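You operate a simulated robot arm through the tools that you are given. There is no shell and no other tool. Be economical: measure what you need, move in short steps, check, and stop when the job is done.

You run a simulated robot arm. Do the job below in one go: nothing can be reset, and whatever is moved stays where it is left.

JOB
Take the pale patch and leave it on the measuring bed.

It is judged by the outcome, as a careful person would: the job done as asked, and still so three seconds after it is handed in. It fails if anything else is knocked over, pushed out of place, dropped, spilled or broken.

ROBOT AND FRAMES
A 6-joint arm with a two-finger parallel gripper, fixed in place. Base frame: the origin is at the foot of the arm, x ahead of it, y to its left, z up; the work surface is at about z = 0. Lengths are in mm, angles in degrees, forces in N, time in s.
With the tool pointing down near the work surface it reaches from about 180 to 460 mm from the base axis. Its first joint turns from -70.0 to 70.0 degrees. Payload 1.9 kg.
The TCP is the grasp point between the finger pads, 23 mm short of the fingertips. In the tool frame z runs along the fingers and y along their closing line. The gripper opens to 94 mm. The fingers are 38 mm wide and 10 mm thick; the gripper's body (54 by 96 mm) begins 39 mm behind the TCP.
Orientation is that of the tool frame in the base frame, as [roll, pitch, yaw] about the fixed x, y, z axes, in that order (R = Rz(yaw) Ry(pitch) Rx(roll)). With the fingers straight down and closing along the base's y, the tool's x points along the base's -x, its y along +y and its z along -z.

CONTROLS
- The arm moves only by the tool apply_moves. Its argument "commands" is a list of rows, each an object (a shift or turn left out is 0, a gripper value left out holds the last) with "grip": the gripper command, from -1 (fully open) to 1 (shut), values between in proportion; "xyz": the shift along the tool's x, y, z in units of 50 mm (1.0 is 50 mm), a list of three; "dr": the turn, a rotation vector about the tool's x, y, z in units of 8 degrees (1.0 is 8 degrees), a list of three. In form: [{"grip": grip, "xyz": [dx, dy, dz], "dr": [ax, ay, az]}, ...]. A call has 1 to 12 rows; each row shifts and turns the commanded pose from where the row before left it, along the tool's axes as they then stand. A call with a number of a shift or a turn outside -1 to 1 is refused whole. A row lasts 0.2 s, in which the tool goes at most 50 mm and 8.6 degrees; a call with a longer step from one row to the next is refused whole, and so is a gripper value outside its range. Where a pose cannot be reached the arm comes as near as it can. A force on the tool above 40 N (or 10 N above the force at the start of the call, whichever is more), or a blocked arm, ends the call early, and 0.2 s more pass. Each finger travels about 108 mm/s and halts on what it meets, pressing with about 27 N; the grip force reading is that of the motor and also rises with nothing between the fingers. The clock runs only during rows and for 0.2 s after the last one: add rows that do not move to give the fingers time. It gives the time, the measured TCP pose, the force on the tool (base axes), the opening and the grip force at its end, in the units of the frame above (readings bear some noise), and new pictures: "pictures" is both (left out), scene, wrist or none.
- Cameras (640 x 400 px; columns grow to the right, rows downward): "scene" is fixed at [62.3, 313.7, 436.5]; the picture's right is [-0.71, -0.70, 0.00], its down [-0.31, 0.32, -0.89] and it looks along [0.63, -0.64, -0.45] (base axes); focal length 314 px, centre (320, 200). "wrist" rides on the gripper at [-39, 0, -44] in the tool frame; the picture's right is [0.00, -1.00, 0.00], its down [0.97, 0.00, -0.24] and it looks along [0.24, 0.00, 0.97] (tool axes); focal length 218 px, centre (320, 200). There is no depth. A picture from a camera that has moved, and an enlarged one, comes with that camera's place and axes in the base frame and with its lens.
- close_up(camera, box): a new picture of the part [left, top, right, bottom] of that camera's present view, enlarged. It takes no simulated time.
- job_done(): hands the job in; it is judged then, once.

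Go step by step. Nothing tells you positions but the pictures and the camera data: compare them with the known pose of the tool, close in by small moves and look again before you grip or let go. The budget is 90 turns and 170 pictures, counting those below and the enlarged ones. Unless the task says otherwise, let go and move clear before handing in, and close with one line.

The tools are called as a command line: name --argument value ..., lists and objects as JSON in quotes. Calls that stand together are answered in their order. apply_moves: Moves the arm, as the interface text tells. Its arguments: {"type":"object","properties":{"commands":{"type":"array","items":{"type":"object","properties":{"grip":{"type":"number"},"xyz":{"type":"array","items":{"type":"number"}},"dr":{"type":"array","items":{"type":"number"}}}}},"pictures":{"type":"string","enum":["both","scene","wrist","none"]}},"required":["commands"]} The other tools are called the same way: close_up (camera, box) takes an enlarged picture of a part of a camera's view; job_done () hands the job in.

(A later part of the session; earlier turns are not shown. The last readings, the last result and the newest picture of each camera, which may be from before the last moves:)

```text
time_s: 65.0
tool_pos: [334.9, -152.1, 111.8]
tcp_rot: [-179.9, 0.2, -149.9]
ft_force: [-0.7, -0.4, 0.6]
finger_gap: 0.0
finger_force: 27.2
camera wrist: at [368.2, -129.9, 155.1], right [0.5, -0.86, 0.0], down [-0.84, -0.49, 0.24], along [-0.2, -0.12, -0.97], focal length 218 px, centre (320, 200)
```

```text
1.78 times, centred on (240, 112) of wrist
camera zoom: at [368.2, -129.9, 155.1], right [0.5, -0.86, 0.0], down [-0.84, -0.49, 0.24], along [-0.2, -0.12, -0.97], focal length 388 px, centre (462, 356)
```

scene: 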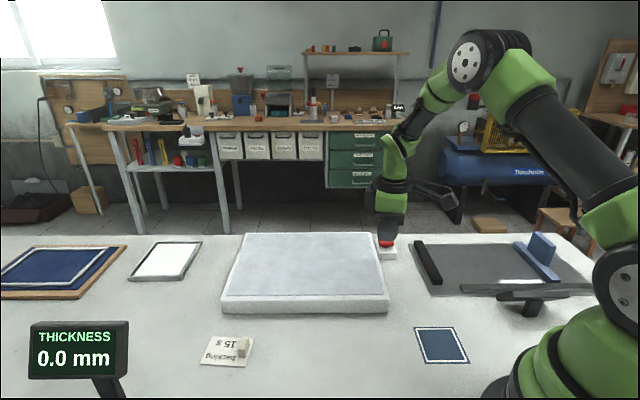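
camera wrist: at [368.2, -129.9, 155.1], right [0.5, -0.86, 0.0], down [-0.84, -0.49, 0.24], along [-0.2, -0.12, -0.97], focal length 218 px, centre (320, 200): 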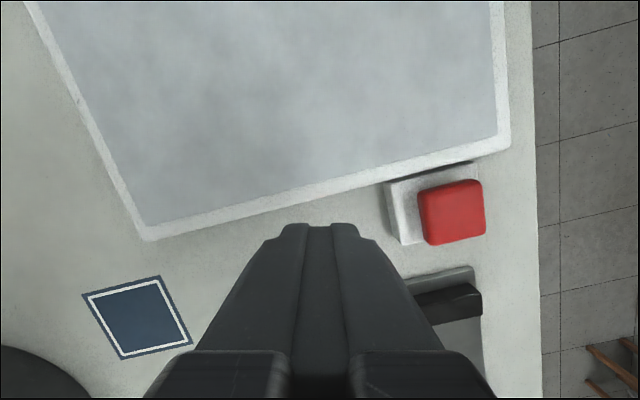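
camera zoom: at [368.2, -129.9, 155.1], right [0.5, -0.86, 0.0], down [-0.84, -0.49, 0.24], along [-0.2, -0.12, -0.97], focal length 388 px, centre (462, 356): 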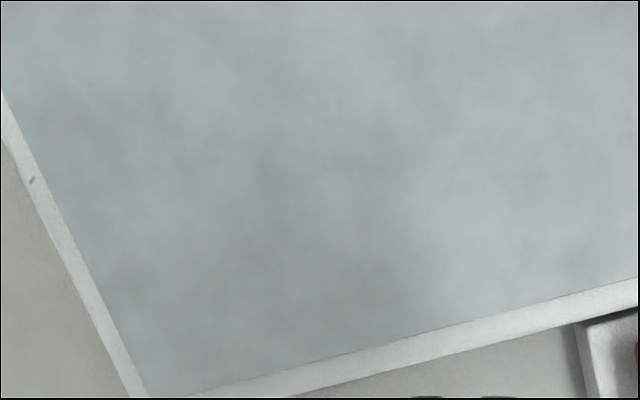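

Nothing on the unlit surface either. One untested combination: pressing the "backing" tab while the panel is lit (my first press came with it dark). I'll light the panel again.

apply_moves --commands '[{"xyz": [0, -0.79, 0]}, {"xyz": [0, -0.79, 0]}, {"xyz": [0, 0, 0.8]}, {"xyz": [0, 0, 0.15]}, {"xyz": [0, 0, 0.14]}, {"xyz": [0, 0, 0.05]}, {"xyz": [0, 0, -0.6]}, {"xyz": [0, 0, -0.9]}, {"xyz": [0, 0, -0.6]}, {}]' --pictures "scene"

```text
time_s: 67.2
tool_pos: [374.7, -219.8, 160.0]
tcp_rot: [179.9, 0.1, -149.9]
ft_force: [0.0, 0.1, -0.1]
finger_gap: 0.0
finger_force: 26.4
```

scene: 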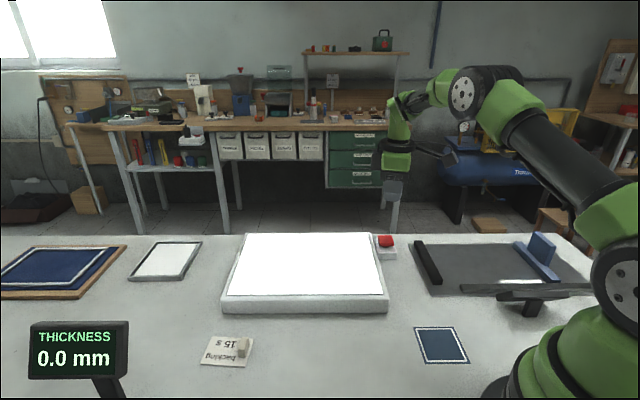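

Lit. Now over to the tab at (383, 158).

apply_moves --commands '[{"xyz": [-0.492, 0.807, 0]}, {"xyz": [-0.492, 0.807, 0]}, {"xyz": [-0.492, 0.807, 0]}, {"xyz": [-0.492, 0.807, 0]}, {"xyz": [-0.492, 0.807, 0]}, {"xyz": [-0.492, 0.807, 0]}, {"xyz": [-0.492, 0.807, 0]}, {"xyz": [-0.492, 0.807, 0]}, {"xyz": [0, 0, 0.9]}, {"xyz": [0, 0, 0.9]}, {}]' --pictures "wrist"

```text
time_s: 69.6
tool_pos: [382.7, 158.5, 69.1]
tcp_rot: [-179.8, 0.1, -149.8]
ft_force: [-0.3, -0.6, -0.2]
finger_gap: 0.2
finger_force: 27.1
camera wrist: at [415.7, 179.7, 113.0], right [0.5, -0.86, 0.0], down [-0.84, -0.49, 0.24], along [-0.2, -0.12, -0.97], focal length 218 px, centre (320, 200)
```

wrist: 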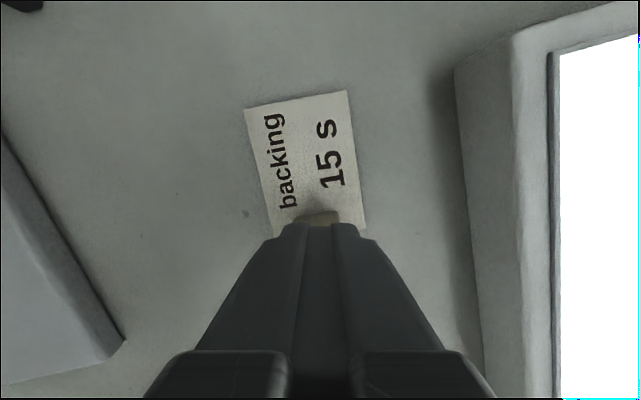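

Positioned above the tab. I'll press it down while watching the panel.

apply_moves --commands '[{"xyz": [0, 0, 0.4]}, {"xyz": [0, 0, 0.06]}, {"xyz": [0, 0, 0.04]}, {}]' --pictures "both"

close_up --camera "scene" --box '[180, 225, 395, 370]'

```text
time_s: 70.6
tool_pos: [384.5, 159.6, 45.4]
tcp_rot: [-179.9, 0.4, -149.9]
ft_force: [-6.0, -1.7, 34.9]
finger_gap: 0.0
finger_force: 26.4
camera wrist: at [416.7, 180.0, 90.0], right [0.5, -0.86, 0.0], down [-0.84, -0.49, 0.23], along [-0.2, -0.12, -0.97], focal length 218 px, centre (320, 200)
```

scene: 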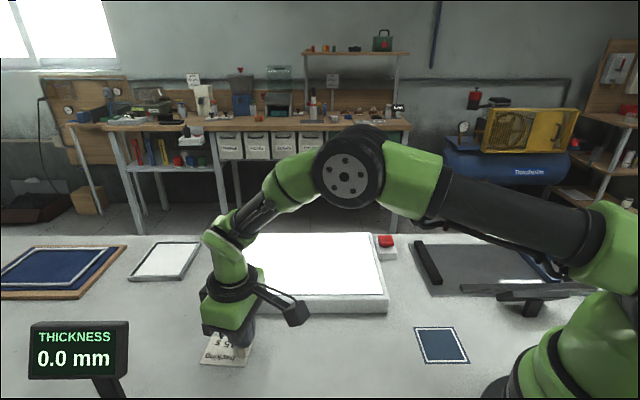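
wrist: 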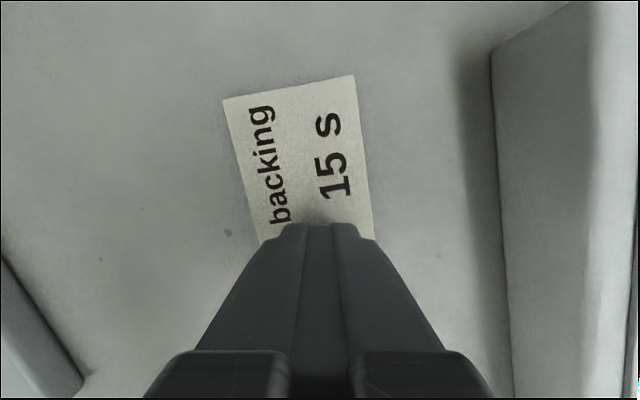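

```text
2.76 times, centred on (288, 298) of scene
camera zoom: at [62.2, 313.6, 436.6], right [-0.71, -0.7, 0.0], down [-0.31, 0.32, -0.89], along [0.63, -0.64, -0.45], focal length 865 px, centre (410, -69)
```

zoom: 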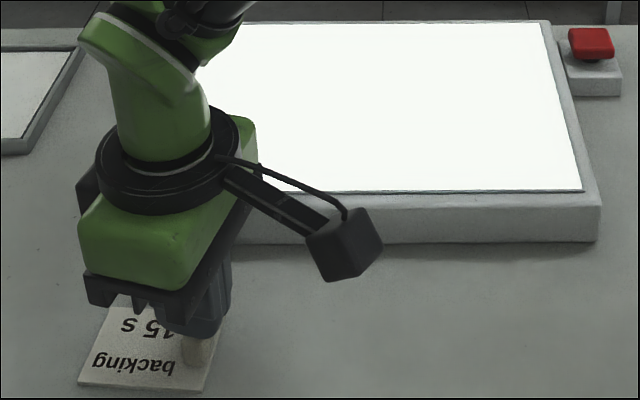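

Pressing the tab does nothing, so the card is just a movable plate with a handle. The knob began at a 6-o'clock end and I've only turned it part of its likely range, so the light may still be far above clipping. I'll go back and turn it further, with the panel left lit.

apply_moves --commands '[{"xyz": [0, 0, -0.5]}, {"xyz": [0, 0, -0.95]}, {"xyz": [0, 0, -0.95]}, {"xyz": [0, 0, -0.95]}, {"xyz": [0, 0, -0.95]}, {"xyz": [0.211, 0.899, 0]}, {"xyz": [0.211, 0.899, 0]}, {"xyz": [0.211, 0.899, 0]}, {"xyz": [0.211, 0.899, 0]}, {"xyz": [0.211, 0.899, 0]}, {"xyz": [0.211, 0.899, 0]}, {"xyz": [0.211, 0.899, 0]}]' --pictures "scene"

close_up --camera "scene" --box '[180, 310, 270, 380]'

```text
time_s: 73.2
tool_pos: [161.4, 394.0, 257.9]
tcp_rot: [-180.0, 0.0, -149.9]
ft_force: [1.1, 0.3, 0.3]
finger_gap: 0.0
finger_force: 27.0
```

scene: 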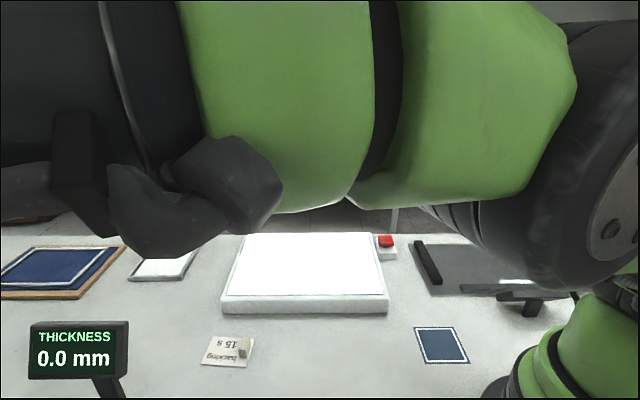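

```text
5.71 times, centred on (225, 345) of scene
camera zoom: at [62.3, 313.6, 436.5], right [-0.71, -0.7, 0.0], down [-0.31, 0.32, -0.89], along [0.63, -0.64, -0.45], focal length 1792 px, centre (863, -629)
```

zoom: 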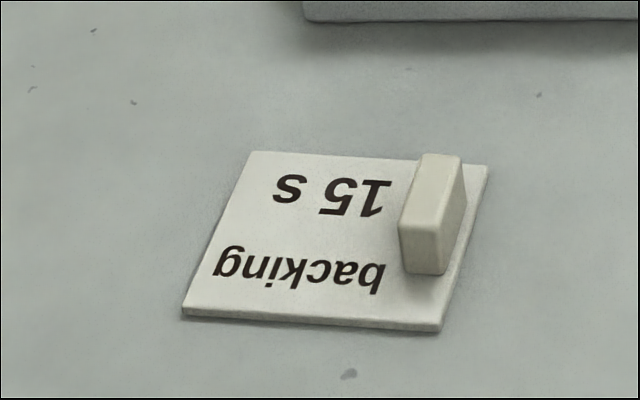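

The card is still in its place. Now I tilt and come over the knob with open fingers.

apply_moves --commands '[{"dr": [-0.63, 0.492, 0], "grip": 0}, {"dr": [-0.63, 0.492, 0]}, {"xyz": [0.19, 0.243, 0.07]}, {"xyz": [0.19, 0.243, 0.07]}, {"xyz": [-0.127, -0.162, 0.907]}, {"xyz": [-0.127, -0.162, 0.907]}, {"xyz": [-0.127, -0.162, 0.907]}, {"xyz": [-0.08, -0.1, 0.6]}, {}]' --pictures "wrist"

```text
time_s: 75.2
tool_pos: [130.2, 407.9, 86.4]
tcp_rot: [169.9, -7.7, -149.2]
ft_force: [-0.5, 0.3, -0.4]
finger_gap: 47.1
finger_force: 0.1
camera wrist: at [172.6, 424.9, 124.3], right [0.48, -0.86, -0.17], down [-0.78, -0.51, 0.36], along [-0.4, -0.04, -0.91], focal length 218 px, centre (320, 200)
```

wrist: 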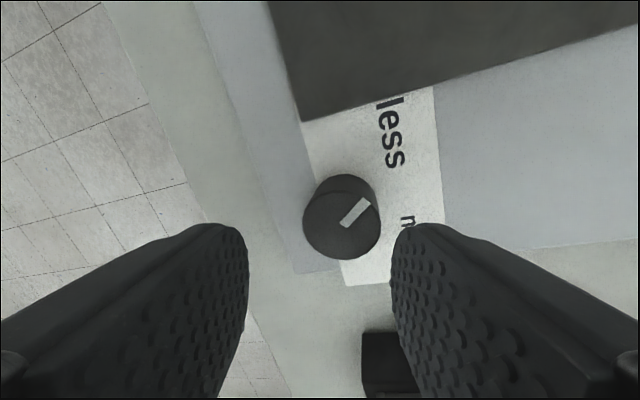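

The pointer faces the "less" word. I'll go down around the knob, grip and turn further counter-clockwise.

apply_moves --commands '[{"xyz": [-0.07, -0.09, 0.4]}, {"xyz": [-0.07, -0.09, 0.38]}, {}, {"grip": 1}, {}, {"dr": [0, 0, -0.9]}, {"dr": [0, 0, -0.9]}, {"dr": [0, 0, -0.9]}, {"dr": [0, 0, -0.9]}, {"dr": [0, 0, -0.9]}, {"dr": [0, 0, -0.9]}, {"dr": [0, 0, -0.9]}]' --pictures "wrist"

```text
time_s: 77.8
tool_pos: [133.4, 404.1, 48.8]
tcp_rot: [167.9, 2.9, -99.5]
ft_force: [22.4, -6.5, 1.1]
finger_gap: 35.9
finger_force: 44.7
camera wrist: at [148.7, 441.9, 93.1], right [0.97, -0.15, -0.21], down [-0.11, -0.98, 0.18], along [-0.23, -0.15, -0.96], focal length 218 px, centre (320, 200)
```

wrist: 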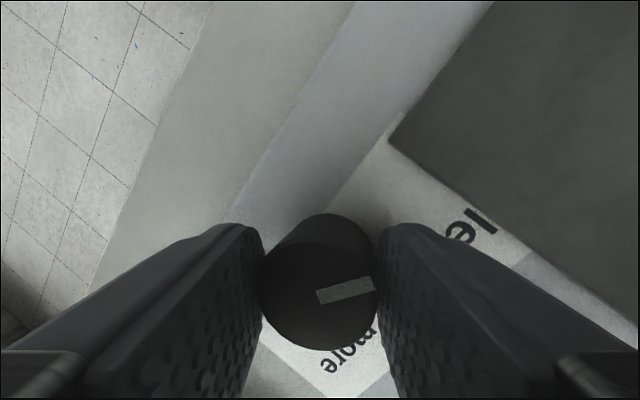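

The knob seems to have come to its stop at "less" (it slipped with force building). I'll release, rise, and look at the lit panel.

apply_moves --commands '[{"grip": 0}, {}, {"xyz": [0, 0, -0.6]}, {"xyz": [0, 0, -0.9]}, {"xyz": [0, 0, -0.9]}, {"xyz": [0, 0, -0.9]}, {"xyz": [0, 0, -0.9]}, {}]' --pictures "both"

close_up --camera "scene" --box '[215, 225, 395, 320]'

```text
time_s: 79.6
tool_pos: [177.6, 388.2, 252.6]
tcp_rot: [167.7, 2.9, -99.7]
ft_force: [0.2, -0.3, 0.4]
finger_gap: 46.8
finger_force: 0.1
camera wrist: at [191.3, 424.0, 297.7], right [0.96, -0.15, -0.21], down [-0.11, -0.98, 0.19], along [-0.24, -0.16, -0.96], focal length 218 px, centre (320, 200)
```

scene: 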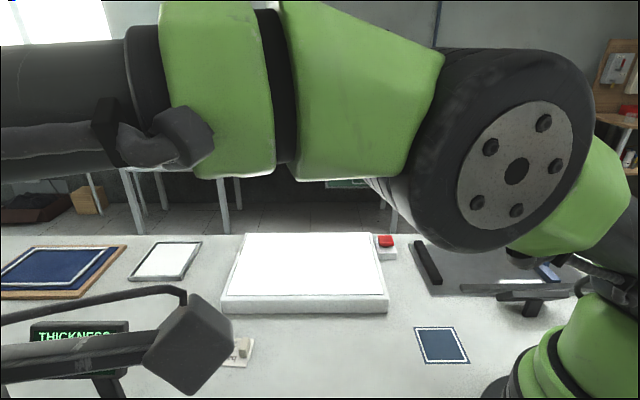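
wrist: 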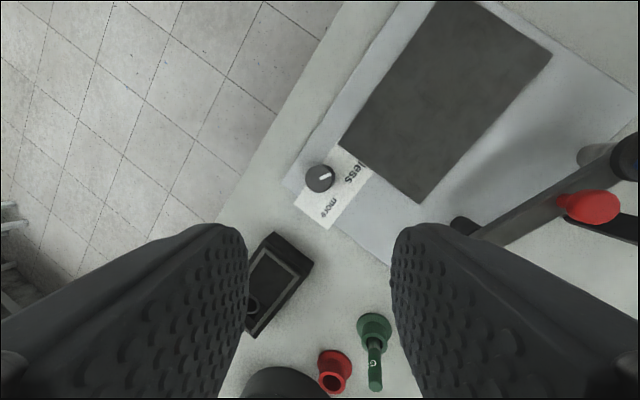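

```text
3.56 times, centred on (305, 272) of scene
camera zoom: at [62.3, 313.7, 436.5], right [-0.71, -0.7, 0.0], down [-0.31, 0.32, -0.89], along [0.63, -0.64, -0.45], focal length 1115 px, centre (373, -58)
```

zoom: 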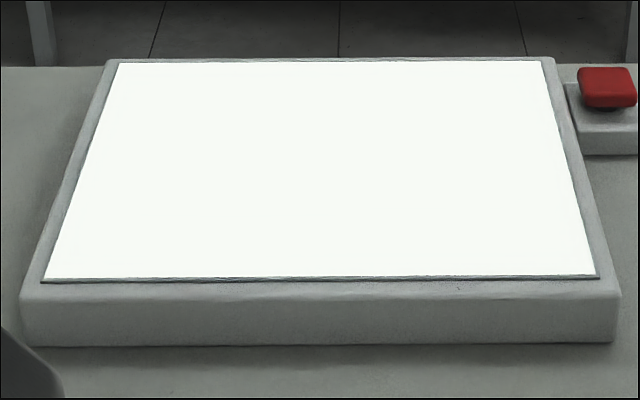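

The knob doesn't affect this panel. I'll look closely at the dark sheet beside the knob and the rest of that corner.

close_up --camera "wrist" --box '[290, 0, 570, 210]'

close_up --camera "wrist" --box '[220, 210, 420, 400]'

```text
1.90 times, centred on (430, 105) of wrist
camera zoom: at [191.3, 424.0, 297.7], right [0.96, -0.15, -0.21], down [-0.11, -0.98, 0.19], along [-0.24, -0.16, -0.96], focal length 416 px, centre (110, 381)
```

zoom: 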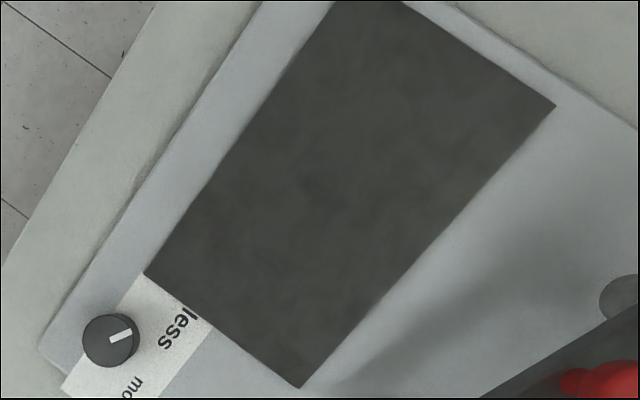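

```text
2.11 times, centred on (320, 305) of wrist
camera zoom: at [191.3, 424.0, 297.7], right [0.96, -0.15, -0.21], down [-0.11, -0.98, 0.19], along [-0.24, -0.16, -0.96], focal length 460 px, centre (320, -21)
```

zoom: 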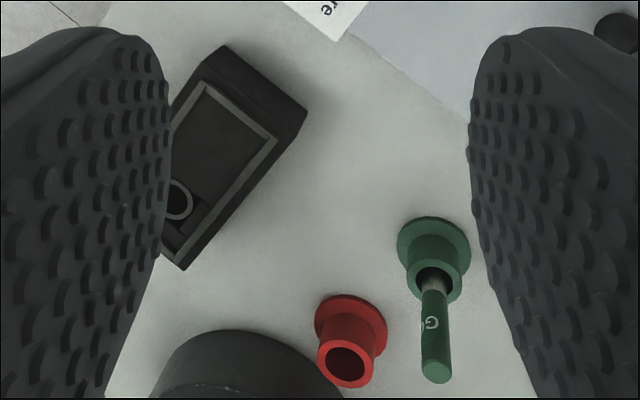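

Still no pale patch here. A label by the shim tray reads "… + shim = 5 mm", which may explain the station, so I'll straighten the tool, unwind, and get a view of that tray and the far-left trays.

apply_moves --commands '[{"dr": [0.765, 0.182, 0]}, {"dr": [0.765, 0.182, 0]}, {"dr": [0, 0, 1]}, {"dr": [0, 0, 1]}, {"dr": [0, 0, 1]}, {"dr": [0, 0, 1]}, {"dr": [0, 0, 1]}, {"dr": [0, 0, 1]}, {"dr": [0, 0, 1]}, {"dr": [0, 0, 1]}, {"dr": [0, 0, 1]}, {"dr": [0, 0, 1]}]' --pictures "none"

apply_moves --commands '[{"dr": [0, 0, 1]}, {"dr": [0, 0, 1]}, {"dr": [0, 0, 1]}, {"dr": [0, 0, 1]}, {"dr": [0, 0, 1]}, {"dr": [0, 0, 1]}, {"xyz": [0, 0.8, -0.4]}, {"xyz": [0, 0.5, -0.4]}, {}]' --pictures "wrist"

```text
time_s: 82.2
tool_pos: [176.4, 388.8, 252.7]
tcp_rot: [-180.0, -0.1, -179.6]
ft_force: [0.3, 0.2, -0.5]
finger_gap: 47.4
finger_force: 0.0
```

```text
time_s: 84.2
tool_pos: [183.0, 398.3, 259.0]
tcp_rot: [-179.8, 0.0, 132.4]
ft_force: [0.0, 0.6, 0.1]
finger_gap: 46.8
finger_force: 0.0
out of reach, approached as far as the arm can: row 7, 8
camera wrist: at [209.1, 369.2, 303.3], right [-0.74, -0.68, 0.0], down [-0.66, 0.72, 0.24], along [-0.17, 0.18, -0.97], focal length 218 px, centre (320, 200)
```

wrist: 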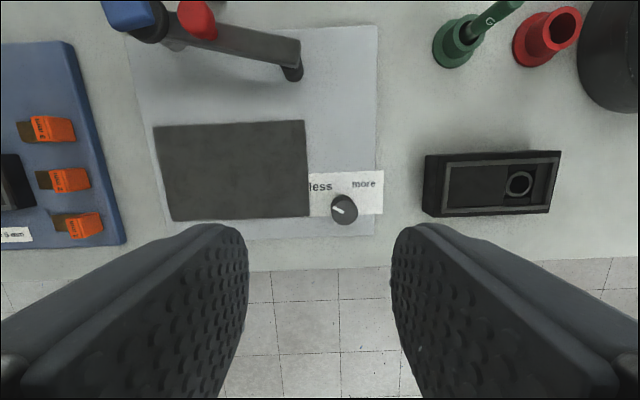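

I'll pan the wrist to the left to see the whole shim tray.

apply_moves --commands '[{"dr": [-1, 0, 0], "grip": 1}, {"dr": [-1, 0, 0]}, {"dr": [-1, 0, 0]}, {"dr": [-1, 0, 0]}, {}]' --pictures "wrist"

close_up --camera "wrist" --box '[40, 40, 360, 240]'

```text
time_s: 85.4
tool_pos: [200.2, 388.8, 259.4]
tcp_rot: [148.2, -0.1, 132.6]
ft_force: [-0.5, 0.4, 0.4]
finger_gap: 0.0
finger_force: 27.1
out of reach, approached as far as the arm can: row 3, 4
camera wrist: at [209.2, 345.9, 297.1], right [-0.63, -0.57, -0.53], down [-0.75, 0.63, 0.21], along [0.21, 0.52, -0.82], focal length 218 px, centre (320, 200)
```

wrist: 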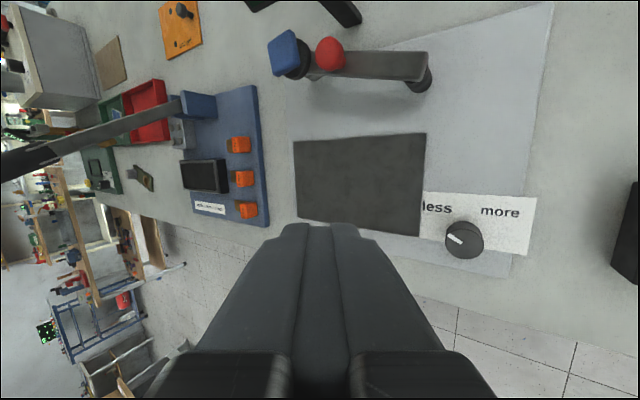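

```text
2.00 times, centred on (200, 140) of wrist
camera zoom: at [209.2, 345.9, 297.1], right [-0.63, -0.57, -0.53], down [-0.75, 0.63, 0.21], along [0.21, 0.52, -0.82], focal length 436 px, centre (560, 320)
```

zoom: 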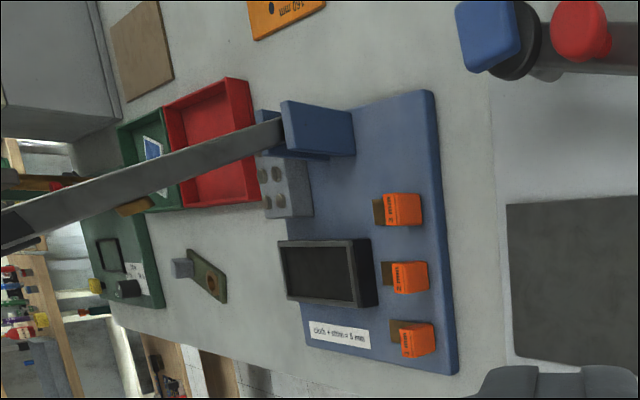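

The tray label says "cloth + shim = 5 mm", so this is a cloth station and the patch is probably a thin cloth piece, perhaps lying camouflaged on the pale panel. I'll straighten up, go back, switch the panel off and examine its surface tile by tile.

apply_moves --commands '[{"dr": [0.994, 0, 0]}, {"dr": [0.994, 0, 0]}, {"dr": [0.994, 0, 0]}, {"dr": [0.994, 0, 0]}, {"xyz": [-0.9, -0.196, 0]}, {"xyz": [-0.9, -0.196, 0]}, {"xyz": [-0.9, -0.196, 0]}, {"xyz": [-0.9, -0.196, 0]}, {"xyz": [-0.9, -0.196, 0]}, {"xyz": [-0.9, -0.196, 0]}]' --pictures "none"

apply_moves --commands '[{"xyz": [-0.74, -0.559, 0]}, {"xyz": [-0.74, -0.559, 0]}, {"xyz": [-0.74, -0.559, 0]}, {"xyz": [-0.74, -0.559, 0]}, {"xyz": [-0.74, -0.559, 0]}, {"xyz": [-0.74, -0.559, 0]}, {"xyz": [-0.74, -0.559, 0]}, {"xyz": [-0.74, -0.559, 0]}, {}]' --pictures "wrist"

```text
time_s: 87.6
tool_pos: [340.5, 151.3, 259.3]
tcp_rot: [179.9, 0.0, 132.6]
ft_force: [0.0, 0.2, -0.3]
finger_gap: 0.0
finger_force: 26.9
```

```text
time_s: 89.6
tool_pos: [374.4, -218.2, 259.3]
tcp_rot: [-180.0, -0.1, 132.5]
ft_force: [0.5, 0.1, 0.2]
finger_gap: 0.3
finger_force: 27.1
camera wrist: at [400.3, -246.3, 302.9], right [-0.74, -0.68, 0.0], down [-0.66, 0.71, 0.24], along [-0.16, 0.18, -0.97], focal length 218 px, centre (320, 200)
```

wrist: 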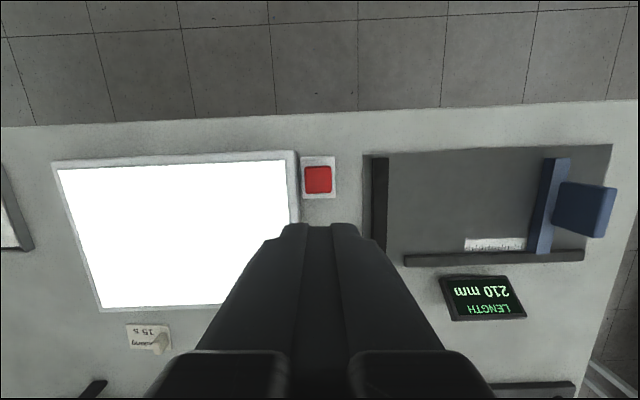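

I have a clear view of the LENGTH bed. Now I press the button to put the panel out.

apply_moves --commands '[{"xyz": [0, 0, 0.95]}, {"xyz": [0, 0, 0.95]}, {"xyz": [0, 0, 0.95]}, {"xyz": [0, 0, 0.8]}, {"xyz": [0, 0, 0.25]}, {"xyz": [0, 0, 0.1]}, {"xyz": [0, 0, 0.07]}, {"xyz": [0, 0, -0.8]}, {"xyz": [0, 0, -0.9]}, {"xyz": [0, 0, -0.9]}, {}]' --pictures "scene"

close_up --camera "scene" --box '[225, 230, 300, 280]'

close_up --camera "scene" --box '[290, 230, 390, 300]'

close_up --camera "scene" --box '[220, 260, 310, 310]'

```text
time_s: 92.0
tool_pos: [375.7, -218.2, 187.9]
tcp_rot: [-179.9, -0.1, 132.6]
ft_force: [-0.5, 0.1, -0.2]
finger_gap: 0.1
finger_force: 26.8
```

scene: 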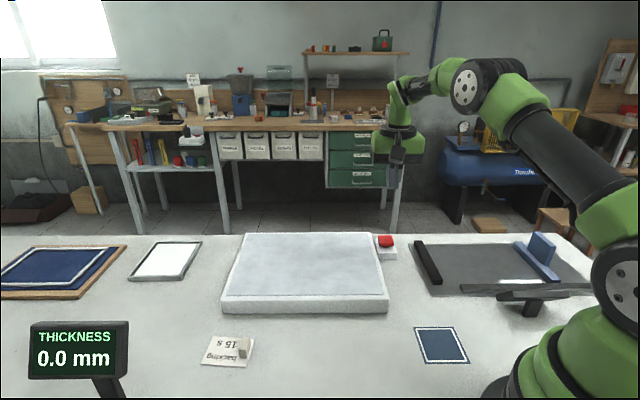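

```text
8.00 times, centred on (262, 255) of scene
camera zoom: at [62.3, 313.7, 436.5], right [-0.71, -0.7, 0.0], down [-0.31, 0.32, -0.89], along [0.63, -0.64, -0.45], focal length 2509 px, centre (780, -240)
```

zoom: 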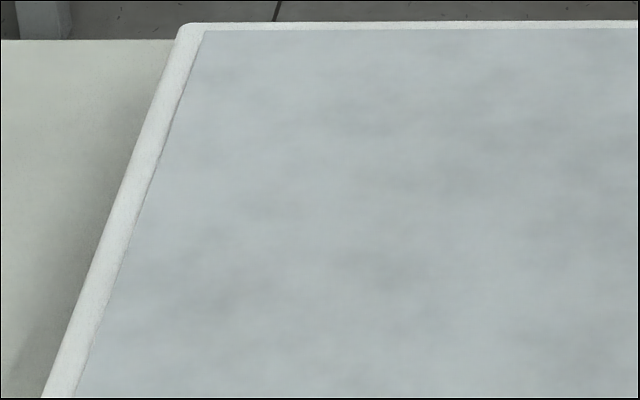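

```text
5.71 times, centred on (340, 265) of scene
camera zoom: at [62.3, 313.7, 436.5], right [-0.71, -0.7, 0.0], down [-0.31, 0.32, -0.89], along [0.63, -0.64, -0.45], focal length 1792 px, centre (206, -171)
```

zoom: 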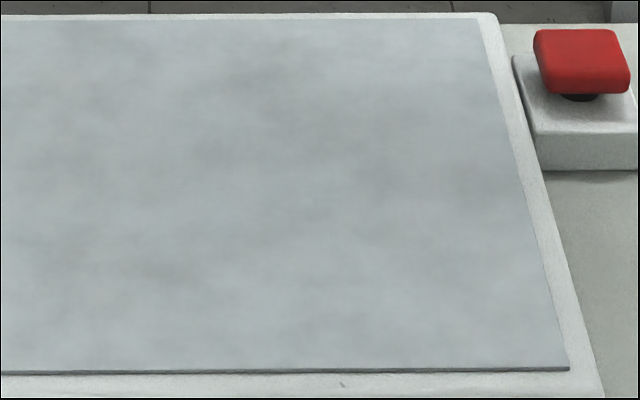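

```text
7.11 times, centred on (265, 285) of scene
camera zoom: at [62.3, 313.7, 436.5], right [-0.71, -0.7, 0.0], down [-0.31, 0.32, -0.89], along [0.63, -0.64, -0.45], focal length 2230 px, centre (711, -404)
```

zoom: 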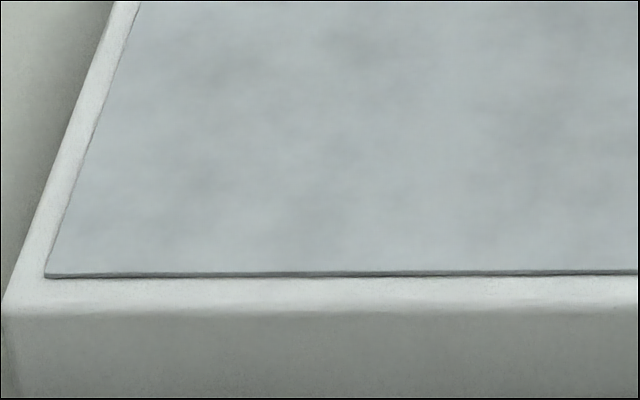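

The panel is clean: nothing lies on it. Before deciding, I'll check the one part of the table not yet seen, to the right of the LENGTH bed and near the base.

apply_moves --commands '[{"xyz": [0.5, -0.6, -0.4]}, {"xyz": [0.5, -0.6, -0.4]}, {"xyz": [0.5, -0.6, -0.4]}, {}]' --pictures "wrist"

close_up --camera "wrist" --box '[240, 100, 640, 400]'

```text
time_s: 93.0
tool_pos: [256.4, -223.4, 247.6]
tcp_rot: [180.0, 0.0, 132.7]
ft_force: [0.4, 0.3, 0.1]
finger_gap: 0.0
finger_force: 27.2
camera wrist: at [282.8, -251.3, 290.5], right [-0.74, -0.68, 0.0], down [-0.66, 0.71, 0.24], along [-0.16, 0.18, -0.97], focal length 218 px, centre (320, 200)
```

wrist: 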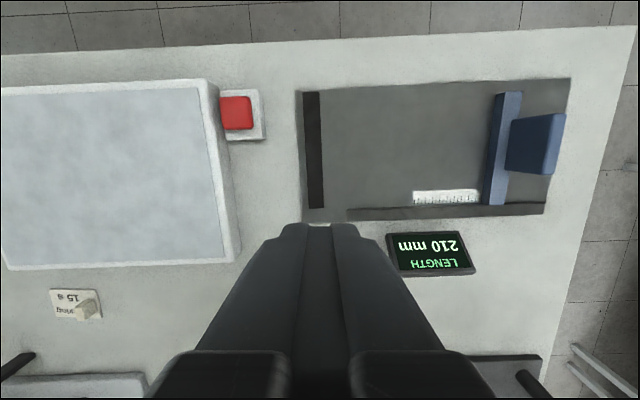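

```text
1.33 times, centred on (440, 250) of wrist
camera zoom: at [282.8, -251.3, 290.5], right [-0.74, -0.68, 0.0], down [-0.66, 0.71, 0.24], along [-0.16, 0.18, -0.97], focal length 291 px, centre (160, 133)
```

zoom: 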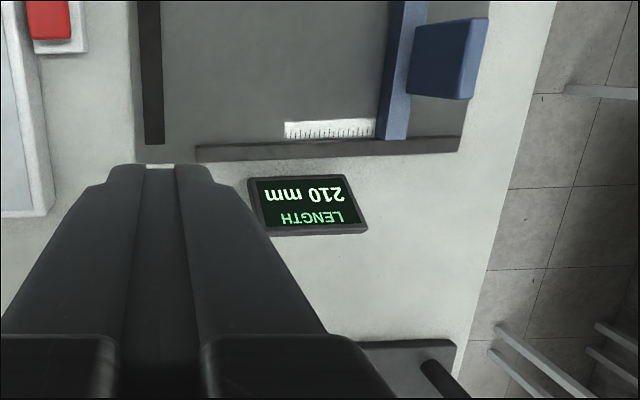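

Nothing pale lies there either. The "backing 15 s" plate is the only loose pale piece within reach, so I'll study it at close range before judging what it is.

apply_moves --commands '[{"xyz": [0.432, 0.79, 0]}, {"xyz": [0.432, 0.79, 0]}, {"xyz": [0.432, 0.79, 0]}, {"xyz": [0.432, 0.79, 0]}, {"xyz": [0.432, 0.79, 0]}, {"xyz": [0.432, 0.79, 0]}, {"xyz": [0.45, 0.78, 0]}, {"xyz": [0.6, 0.7, 0]}, {"xyz": [0.6, 0.7, 0]}, {"xyz": [0.3, 0, 0.8]}, {"xyz": [0, 0, 0.9]}, {"xyz": [0, 0, 0.9]}]' --pictures "wrist"

close_up --camera "wrist" --box '[220, 60, 460, 210]'

```text
time_s: 95.6
tool_pos: [357.8, 177.7, 114.8]
tcp_rot: [-179.9, 0.1, 132.6]
ft_force: [0.2, -0.1, 0.2]
finger_gap: 0.0
finger_force: 26.6
camera wrist: at [383.8, 150.1, 158.5], right [-0.74, -0.68, 0.0], down [-0.66, 0.71, 0.24], along [-0.16, 0.18, -0.97], focal length 218 px, centre (320, 200)
```

wrist: 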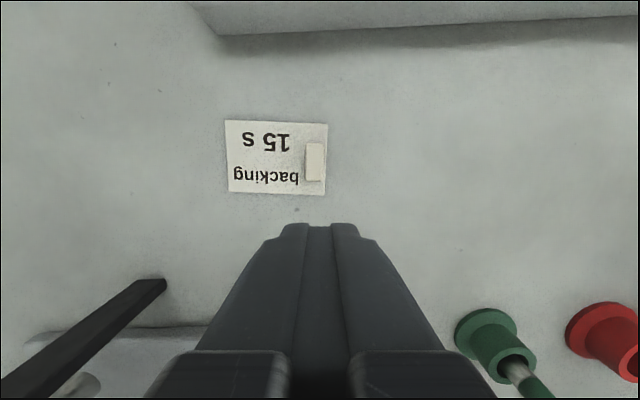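

```text
2.67 times, centred on (340, 135) of wrist
camera zoom: at [383.8, 150.1, 158.5], right [-0.74, -0.68, 0.0], down [-0.66, 0.71, 0.24], along [-0.16, 0.18, -0.97], focal length 582 px, centre (267, 373)
```

zoom: 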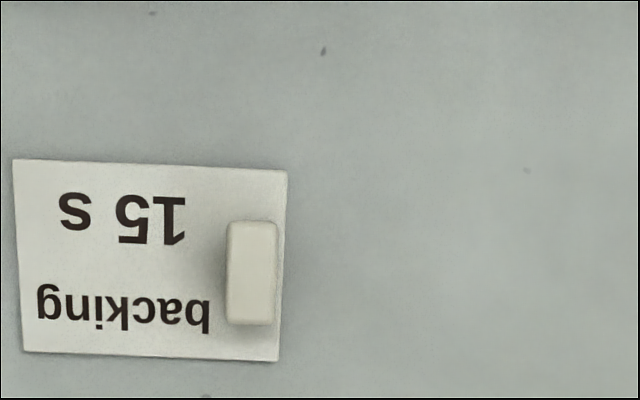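

Close up it's a plain plate with a grip rib, its lettering in the same style as the "less/more" plate. Since the last knob stroke partly slipped, the knob may not really be at its end; I'll turn it further toward minimum before relighting the panel. Going there now.

apply_moves --commands '[{"xyz": [0, 0, -0.9]}, {"xyz": [0, 0, -0.9]}, {"xyz": [0, 0, -0.9]}, {"xyz": [0.95, 0.01, 0]}, {"xyz": [0.95, 0.01, 0]}, {"xyz": [0.95, 0.01, 0]}, {"xyz": [0.95, 0.01, 0]}, {"xyz": [0.95, 0.01, 0]}, {"xyz": [0.9, 0.01, 0]}, {"dr": [0, 0, -1]}, {"dr": [0, 0, -1]}, {"dr": [0, 0, -1.0]}]' --pictures "none"

apply_moves --commands '[{"dr": [0, 0.8, 0], "grip": 0}, {"dr": [0, 0.8, 0]}, {"xyz": [0.33, 0, 0.08]}, {"xyz": [0.33, 0, 0.08]}, {"xyz": [-0.2, 0, 0.88]}, {"xyz": [-0.2, 0, 0.88]}, {"xyz": [-0.2, 0, 0.88]}, {}]' --pictures "wrist"

```text
time_s: 98.2
tool_pos: [169.2, 386.7, 251.6]
tcp_rot: [-179.9, 0.0, 156.7]
ft_force: [-0.5, 0.0, -0.3]
finger_gap: 0.0
finger_force: 26.8
```

```text
time_s: 100.0
tool_pos: [139.2, 400.5, 114.9]
tcp_rot: [-179.9, -12.7, 156.6]
ft_force: [-0.4, 0.3, 0.6]
finger_gap: 47.2
finger_force: 0.0
camera wrist: at [182.1, 382.6, 149.1], right [-0.4, -0.92, 0.0], down [-0.82, 0.36, 0.45], along [-0.41, 0.18, -0.89], focal length 218 px, centre (320, 200)
```

wrist: 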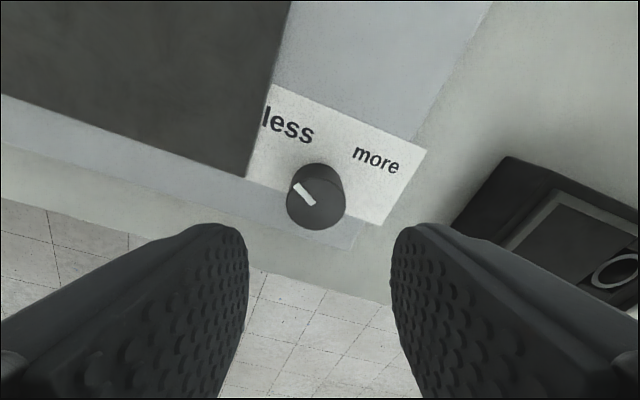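

The pointer is at about 9 o'clock, past "less". I'll go down, centre carefully, and try to turn it further.

apply_moves --commands '[{"xyz": [-0.03, 0.06, 0.7]}, {"xyz": [-0.105, 0, 0.685]}, {}, {"grip": 1}, {}, {"dr": [0, 0, -0.9]}, {"dr": [0, 0, -0.9]}, {"dr": [0, 0, -0.9]}, {"dr": [0, 0, -0.9]}, {"dr": [0, 0, -0.9]}, {"grip": 0}, {}]' --pictures "wrist"

```text
time_s: 102.6
tool_pos: [133.0, 407.1, 46.9]
tcp_rot: [172.3, -10.3, -166.6]
ft_force: [-0.4, 0.9, 0.2]
finger_gap: 47.4
finger_force: 0.1
camera wrist: at [178.3, 413.5, 82.5], right [0.21, -0.97, -0.13], down [-0.88, -0.24, 0.41], along [-0.43, 0.03, -0.9], focal length 218 px, centre (320, 200)
```

wrist: 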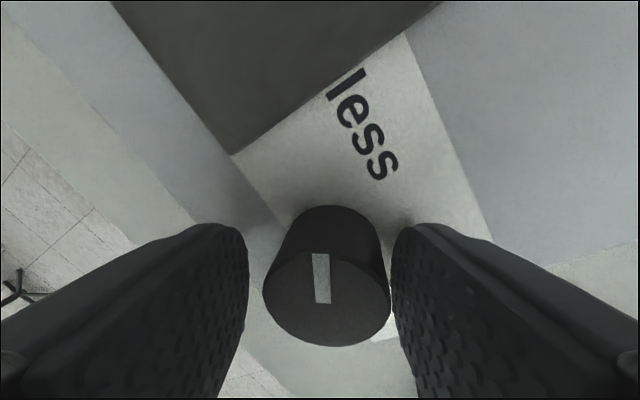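

The knob did not move: it's truly at its stop, so it doesn't reveal anything. I'll put it back as found (about 240° clockwise), then return to the plate, the only loose pale piece. First I swing the open fingers round to get a long return stroke.

apply_moves --commands '[{"dr": [0, 0, -1]}, {"dr": [0, 0, -1]}, {"dr": [0, 0, -1]}, {"dr": [0, 0, -1]}, {"dr": [0, 0, -1]}, {"dr": [0, 0, -1]}, {"dr": [0, 0, -1]}, {"dr": [0, 0, -1]}, {"dr": [0, 0, -1]}, {"dr": [0, 0, -1]}, {"grip": 1}, {}]' --pictures "none"

apply_moves --commands '[{"dr": [0, 0, 0.95]}, {"dr": [0, 0, 0.95]}, {"dr": [0, 0, 0.95]}, {"dr": [0, 0, 0.95]}, {"dr": [0, 0, 0.95]}, {"dr": [0, 0, 0.95]}, {"dr": [0, 0, 0.95]}, {"dr": [0, 0, 0.95]}, {"dr": [0, 0, 0.95]}, {"dr": [0, 0, 0.95]}, {"dr": [0, 0, 0.95]}, {}]' --pictures "wrist"

```text
time_s: 105.2
tool_pos: [133.9, 407.0, 46.7]
tcp_rot: [168.7, 5.6, -87.8]
ft_force: [12.5, 0.0, -6.7]
finger_gap: 37.1
finger_force: 44.6
```

```text
time_s: 107.2
tool_pos: [133.9, 404.9, 45.3]
tcp_rot: [170.8, -8.4, -154.8]
ft_force: [2.7, 2.2, 1.0]
finger_gap: 35.6
finger_force: 44.9
stopped in row 10: the force on the tool passed its limit (the readings are from after the stop); the commanded pose is now the measured one
camera wrist: at [177.2, 419.2, 83.1], right [0.4, -0.9, -0.16], down [-0.82, -0.43, 0.38], along [-0.41, -0.02, -0.91], focal length 218 px, centre (320, 200)
```

wrist: 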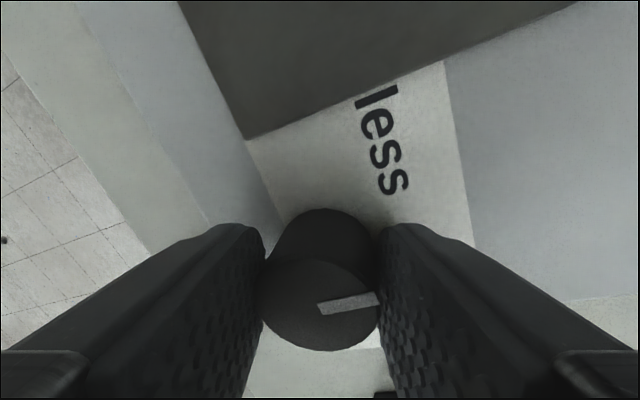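

The knob turned back about 73° before force built up. I'll relax, regrip and continue clockwise.

apply_moves --commands '[{"grip": 0}, {}, {"grip": 1}, {}, {"dr": [0, 0, 0.9]}, {"dr": [0, 0, 0.9]}, {"dr": [0, 0, 0.9]}, {"dr": [0, 0, 0.9]}, {"dr": [0, 0, 0.9]}, {"dr": [0, 0, 0.9]}, {"dr": [0, 0, 0.9]}, {}]' --pictures "none"

apply_moves --commands '[{"grip": 0}, {}, {"dr": [0, 0, -1]}, {"dr": [0, 0, -1]}, {"dr": [0, 0, -1]}, {"dr": [0, 0, -1]}, {"dr": [0, 0, -1]}, {"dr": [0, 0, -1]}, {"dr": [0, 0, -1]}, {"dr": [0, 0, -1]}, {"dr": [0, 0, -1]}, {"dr": [0, 0, -1]}]' --pictures "wrist"

```text
time_s: 109.8
tool_pos: [133.8, 404.7, 45.2]
tcp_rot: [-179.3, -12.5, 153.9]
ft_force: [2.8, -0.4, -11.9]
finger_gap: 32.3
finger_force: 45.1
```

```text
time_s: 112.4
tool_pos: [134.7, 404.6, 45.8]
tcp_rot: [167.8, -2.9, -125.3]
ft_force: [0.3, 0.3, 0.2]
finger_gap: 47.2
finger_force: 0.1
camera wrist: at [165.1, 434.6, 86.5], right [0.79, -0.58, -0.21], down [-0.51, -0.81, 0.28], along [-0.33, -0.11, -0.94], focal length 218 px, centre (320, 200)
```

wrist: 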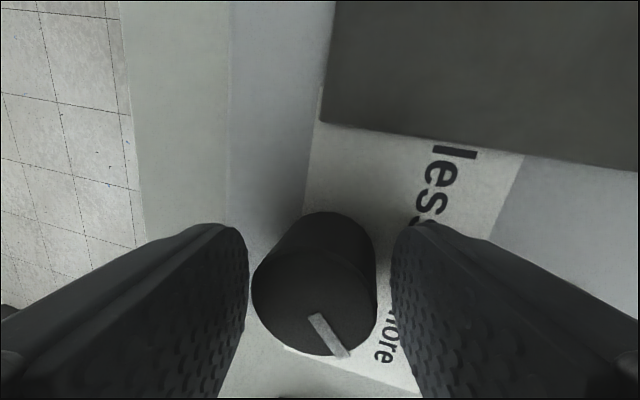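

Pointer now at about 1–2 o'clock. Another clockwise stroke.

apply_moves --commands '[{"xyz": [0.0, 0.02, 0], "grip": 1}, {}, {"dr": [0, 0, 0.9]}, {"dr": [0, 0, 0.9]}, {"dr": [0, 0, 0.9]}, {"dr": [0, 0, 0.9]}, {"dr": [0, 0, 0.9]}, {"dr": [0, 0, 0.9]}, {"dr": [0, 0, 0.9]}, {"dr": [0, 0, 0.9]}, {"dr": [0, 0, 0.9]}, {"dr": [0, 0, 0.9]}]' --pictures "none"

apply_moves --commands '[{"grip": 0}, {}, {"dr": [0, 0, -1]}, {"dr": [0, 0, -1]}, {"dr": [0, 0, -1]}, {"dr": [0, 0, -1]}, {"dr": [0, 0, -1]}, {"dr": [0, 0, -1]}, {"dr": [0, 0, -1]}, {"dr": [0, 0, -1]}, {"dr": [0, 0, -1]}, {"dr": [0, 0, -1]}]' --pictures "both"

```text
time_s: 115.0
tool_pos: [133.9, 406.0, 45.7]
tcp_rot: [179.0, -12.4, 162.1]
ft_force: [11.8, -11.3, -5.5]
finger_gap: 32.7
finger_force: 45.4
```

```text
time_s: 117.6
tool_pos: [132.3, 405.7, 47.6]
tcp_rot: [167.5, -1.1, -117.6]
ft_force: [0.4, 0.6, 0.0]
finger_gap: 47.2
finger_force: 0.1
camera wrist: at [159.2, 438.0, 88.3], right [0.86, -0.46, -0.22], down [-0.4, -0.88, 0.25], along [-0.31, -0.13, -0.94], focal length 218 px, centre (320, 200)
```

scene: 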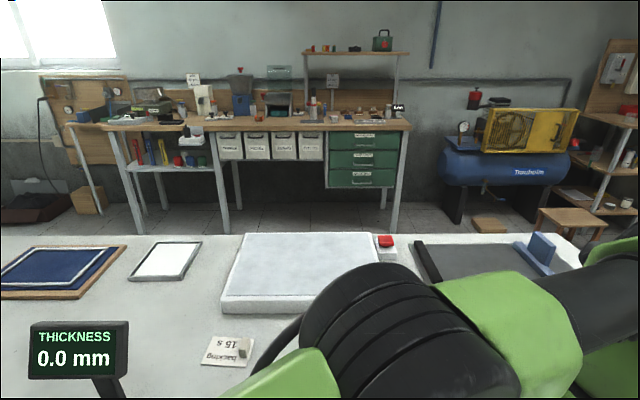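
wrist: 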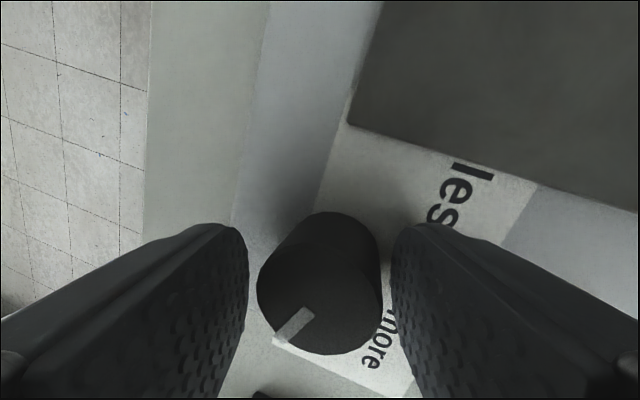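

Pointer at about 4 o'clock; one last stroke of about 62° brings it home, then I'll release and rise.

apply_moves --commands '[{"grip": 1}, {}, {"dr": [0, 0, 0.9]}, {"dr": [0, 0, 0.9]}, {"dr": [0, 0, 0.9]}, {"dr": [0, 0, 0.9]}, {"dr": [0, 0, 0.9]}, {"dr": [0, 0, 0.9]}, {"dr": [0, 0, 0.9]}, {"dr": [0, 0, 0.9]}, {"grip": 0}, {}]' --pictures "none"

apply_moves --commands '[{"xyz": [0, 0, -0.6]}, {"xyz": [0, 0, -0.9]}, {"xyz": [0, 0, -0.9]}, {"xyz": [0, 0, -0.9]}, {}]' --pictures "wrist"

```text
time_s: 120.2
tool_pos: [132.7, 406.5, 45.5]
tcp_rot: [174.2, -11.1, -174.9]
ft_force: [0.6, -0.1, -0.2]
finger_gap: 47.1
finger_force: 0.2
```

```text
time_s: 121.4
tool_pos: [166.2, 392.3, 208.2]
tcp_rot: [174.2, -11.1, -174.9]
ft_force: [-0.1, -0.5, -0.1]
finger_gap: 47.0
finger_force: 0.1
camera wrist: at [213.6, 393.5, 243.0], right [0.07, -0.99, -0.1], down [-0.9, -0.1, 0.42], along [-0.43, 0.06, -0.9], focal length 218 px, centre (320, 200)
```

wrist: 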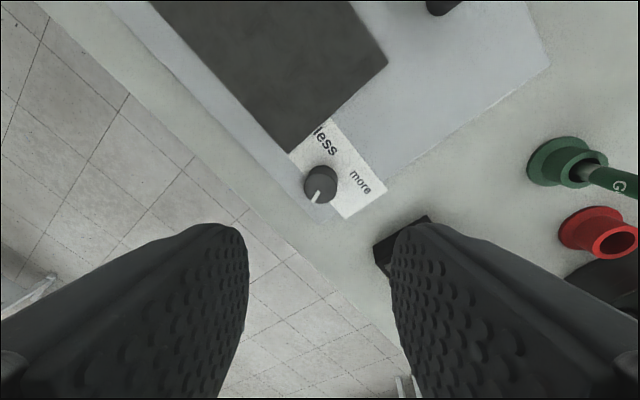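

The knob is back about where it was. Now I straighten the tool, set yaw 130° and go above the plate's rib.

apply_moves --commands '[{"dr": [0.357, -0.694, 0], "xyz": [0, 0, -0.3]}, {"dr": [0.357, -0.694, 0]}, {"dr": [0, 0, 0.98]}, {"dr": [0, 0, 0.98]}, {"dr": [0, 0, 0.98]}, {"dr": [0, 0, 0.98]}, {"dr": [0, 0, 0.98]}, {"dr": [0, 0, 0.98]}, {"dr": [0, 0, 0.98]}, {}]' --pictures "none"

apply_moves --commands '[{"xyz": [-0.91, 0.04, 0]}, {"xyz": [-0.91, 0.04, 0]}, {"xyz": [-0.91, 0.04, 0]}, {"xyz": [-0.91, 0.04, 0]}, {"xyz": [-0.91, 0.04, 0]}, {"xyz": [-0.91, 0.04, 0]}, {"xyz": [-0.91, 0.04, 0]}, {"xyz": [0, 0, 0.9]}, {"xyz": [0, 0, 0.9]}, {}]' --pictures "wrist"

```text
time_s: 123.6
tool_pos: [169.5, 390.8, 222.1]
tcp_rot: [-179.9, 0.1, 129.6]
ft_force: [0.1, -0.3, -0.2]
finger_gap: 47.0
finger_force: 0.0
```

```text
time_s: 125.8
tool_pos: [382.4, 154.6, 130.7]
tcp_rot: [180.0, -0.1, 129.7]
ft_force: [-0.6, -0.3, 0.6]
finger_gap: 46.9
finger_force: 0.0
camera wrist: at [407.1, 125.3, 174.5], right [-0.77, -0.64, 0.0], down [-0.62, 0.75, 0.24], along [-0.15, 0.19, -0.97], focal length 218 px, centre (320, 200)
```

wrist: 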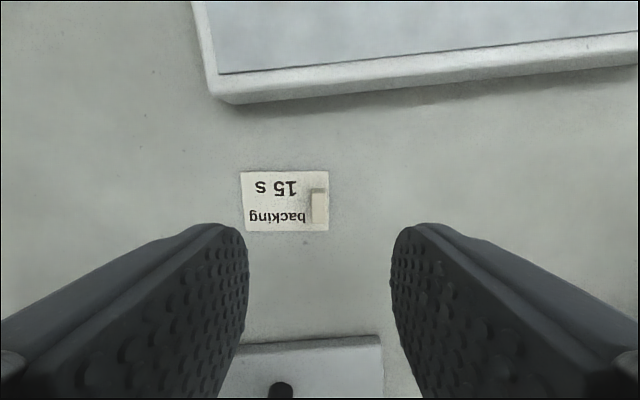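

Above the rib. I'll go down, grip it and lift just a little to see how the plate behaves and what's underneath.

apply_moves --commands '[{"xyz": [0.01, 0.06, 0.8]}, {"xyz": [0, 0, 0.7]}, {"xyz": [0, 0, 0.4]}, {}, {"grip": 1}, {}, {}, {"xyz": [0, 0, -0.3]}, {"xyz": [0, 0, -0.5]}, {}]' --pictures "both"

close_up --camera "scene" --box '[160, 270, 300, 380]'

```text
time_s: 128.0
tool_pos: [384.6, 157.9, 78.2]
tcp_rot: [-180.0, -0.1, 129.7]
ft_force: [0.7, 0.3, 0.5]
finger_gap: 10.6
finger_force: 27.3
camera wrist: at [408.9, 127.9, 121.0], right [-0.77, -0.64, 0.0], down [-0.62, 0.75, 0.24], along [-0.15, 0.19, -0.97], focal length 218 px, centre (320, 200)
```

scene: 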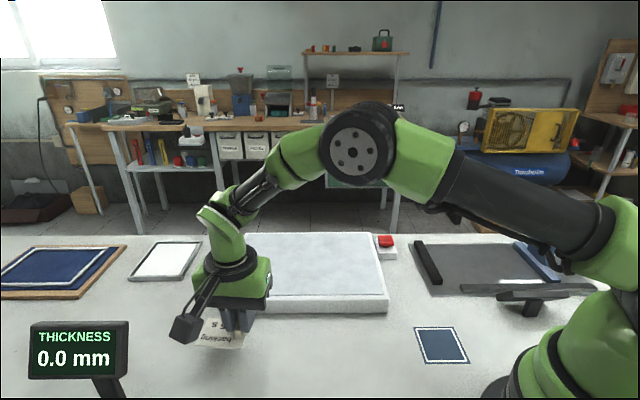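
wrist: 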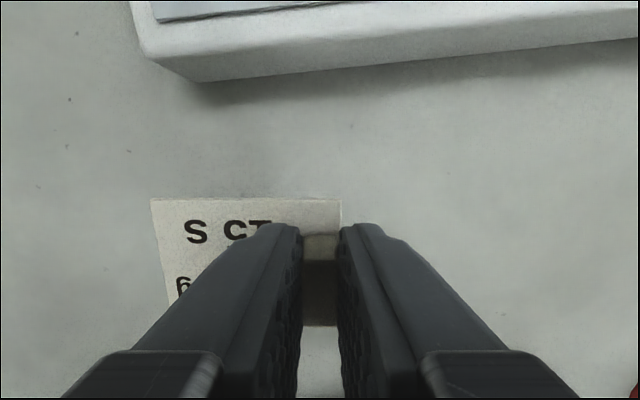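

```text
3.64 times, centred on (230, 325) of scene
camera zoom: at [62.3, 313.7, 436.5], right [-0.71, -0.7, 0.0], down [-0.31, 0.32, -0.89], along [0.63, -0.64, -0.45], focal length 1140 px, centre (647, -254)
```

zoom: 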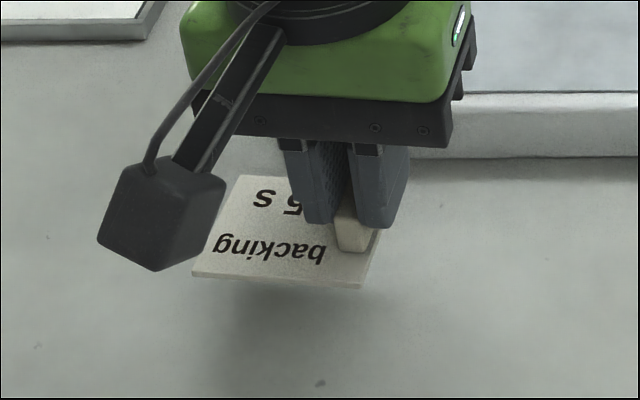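

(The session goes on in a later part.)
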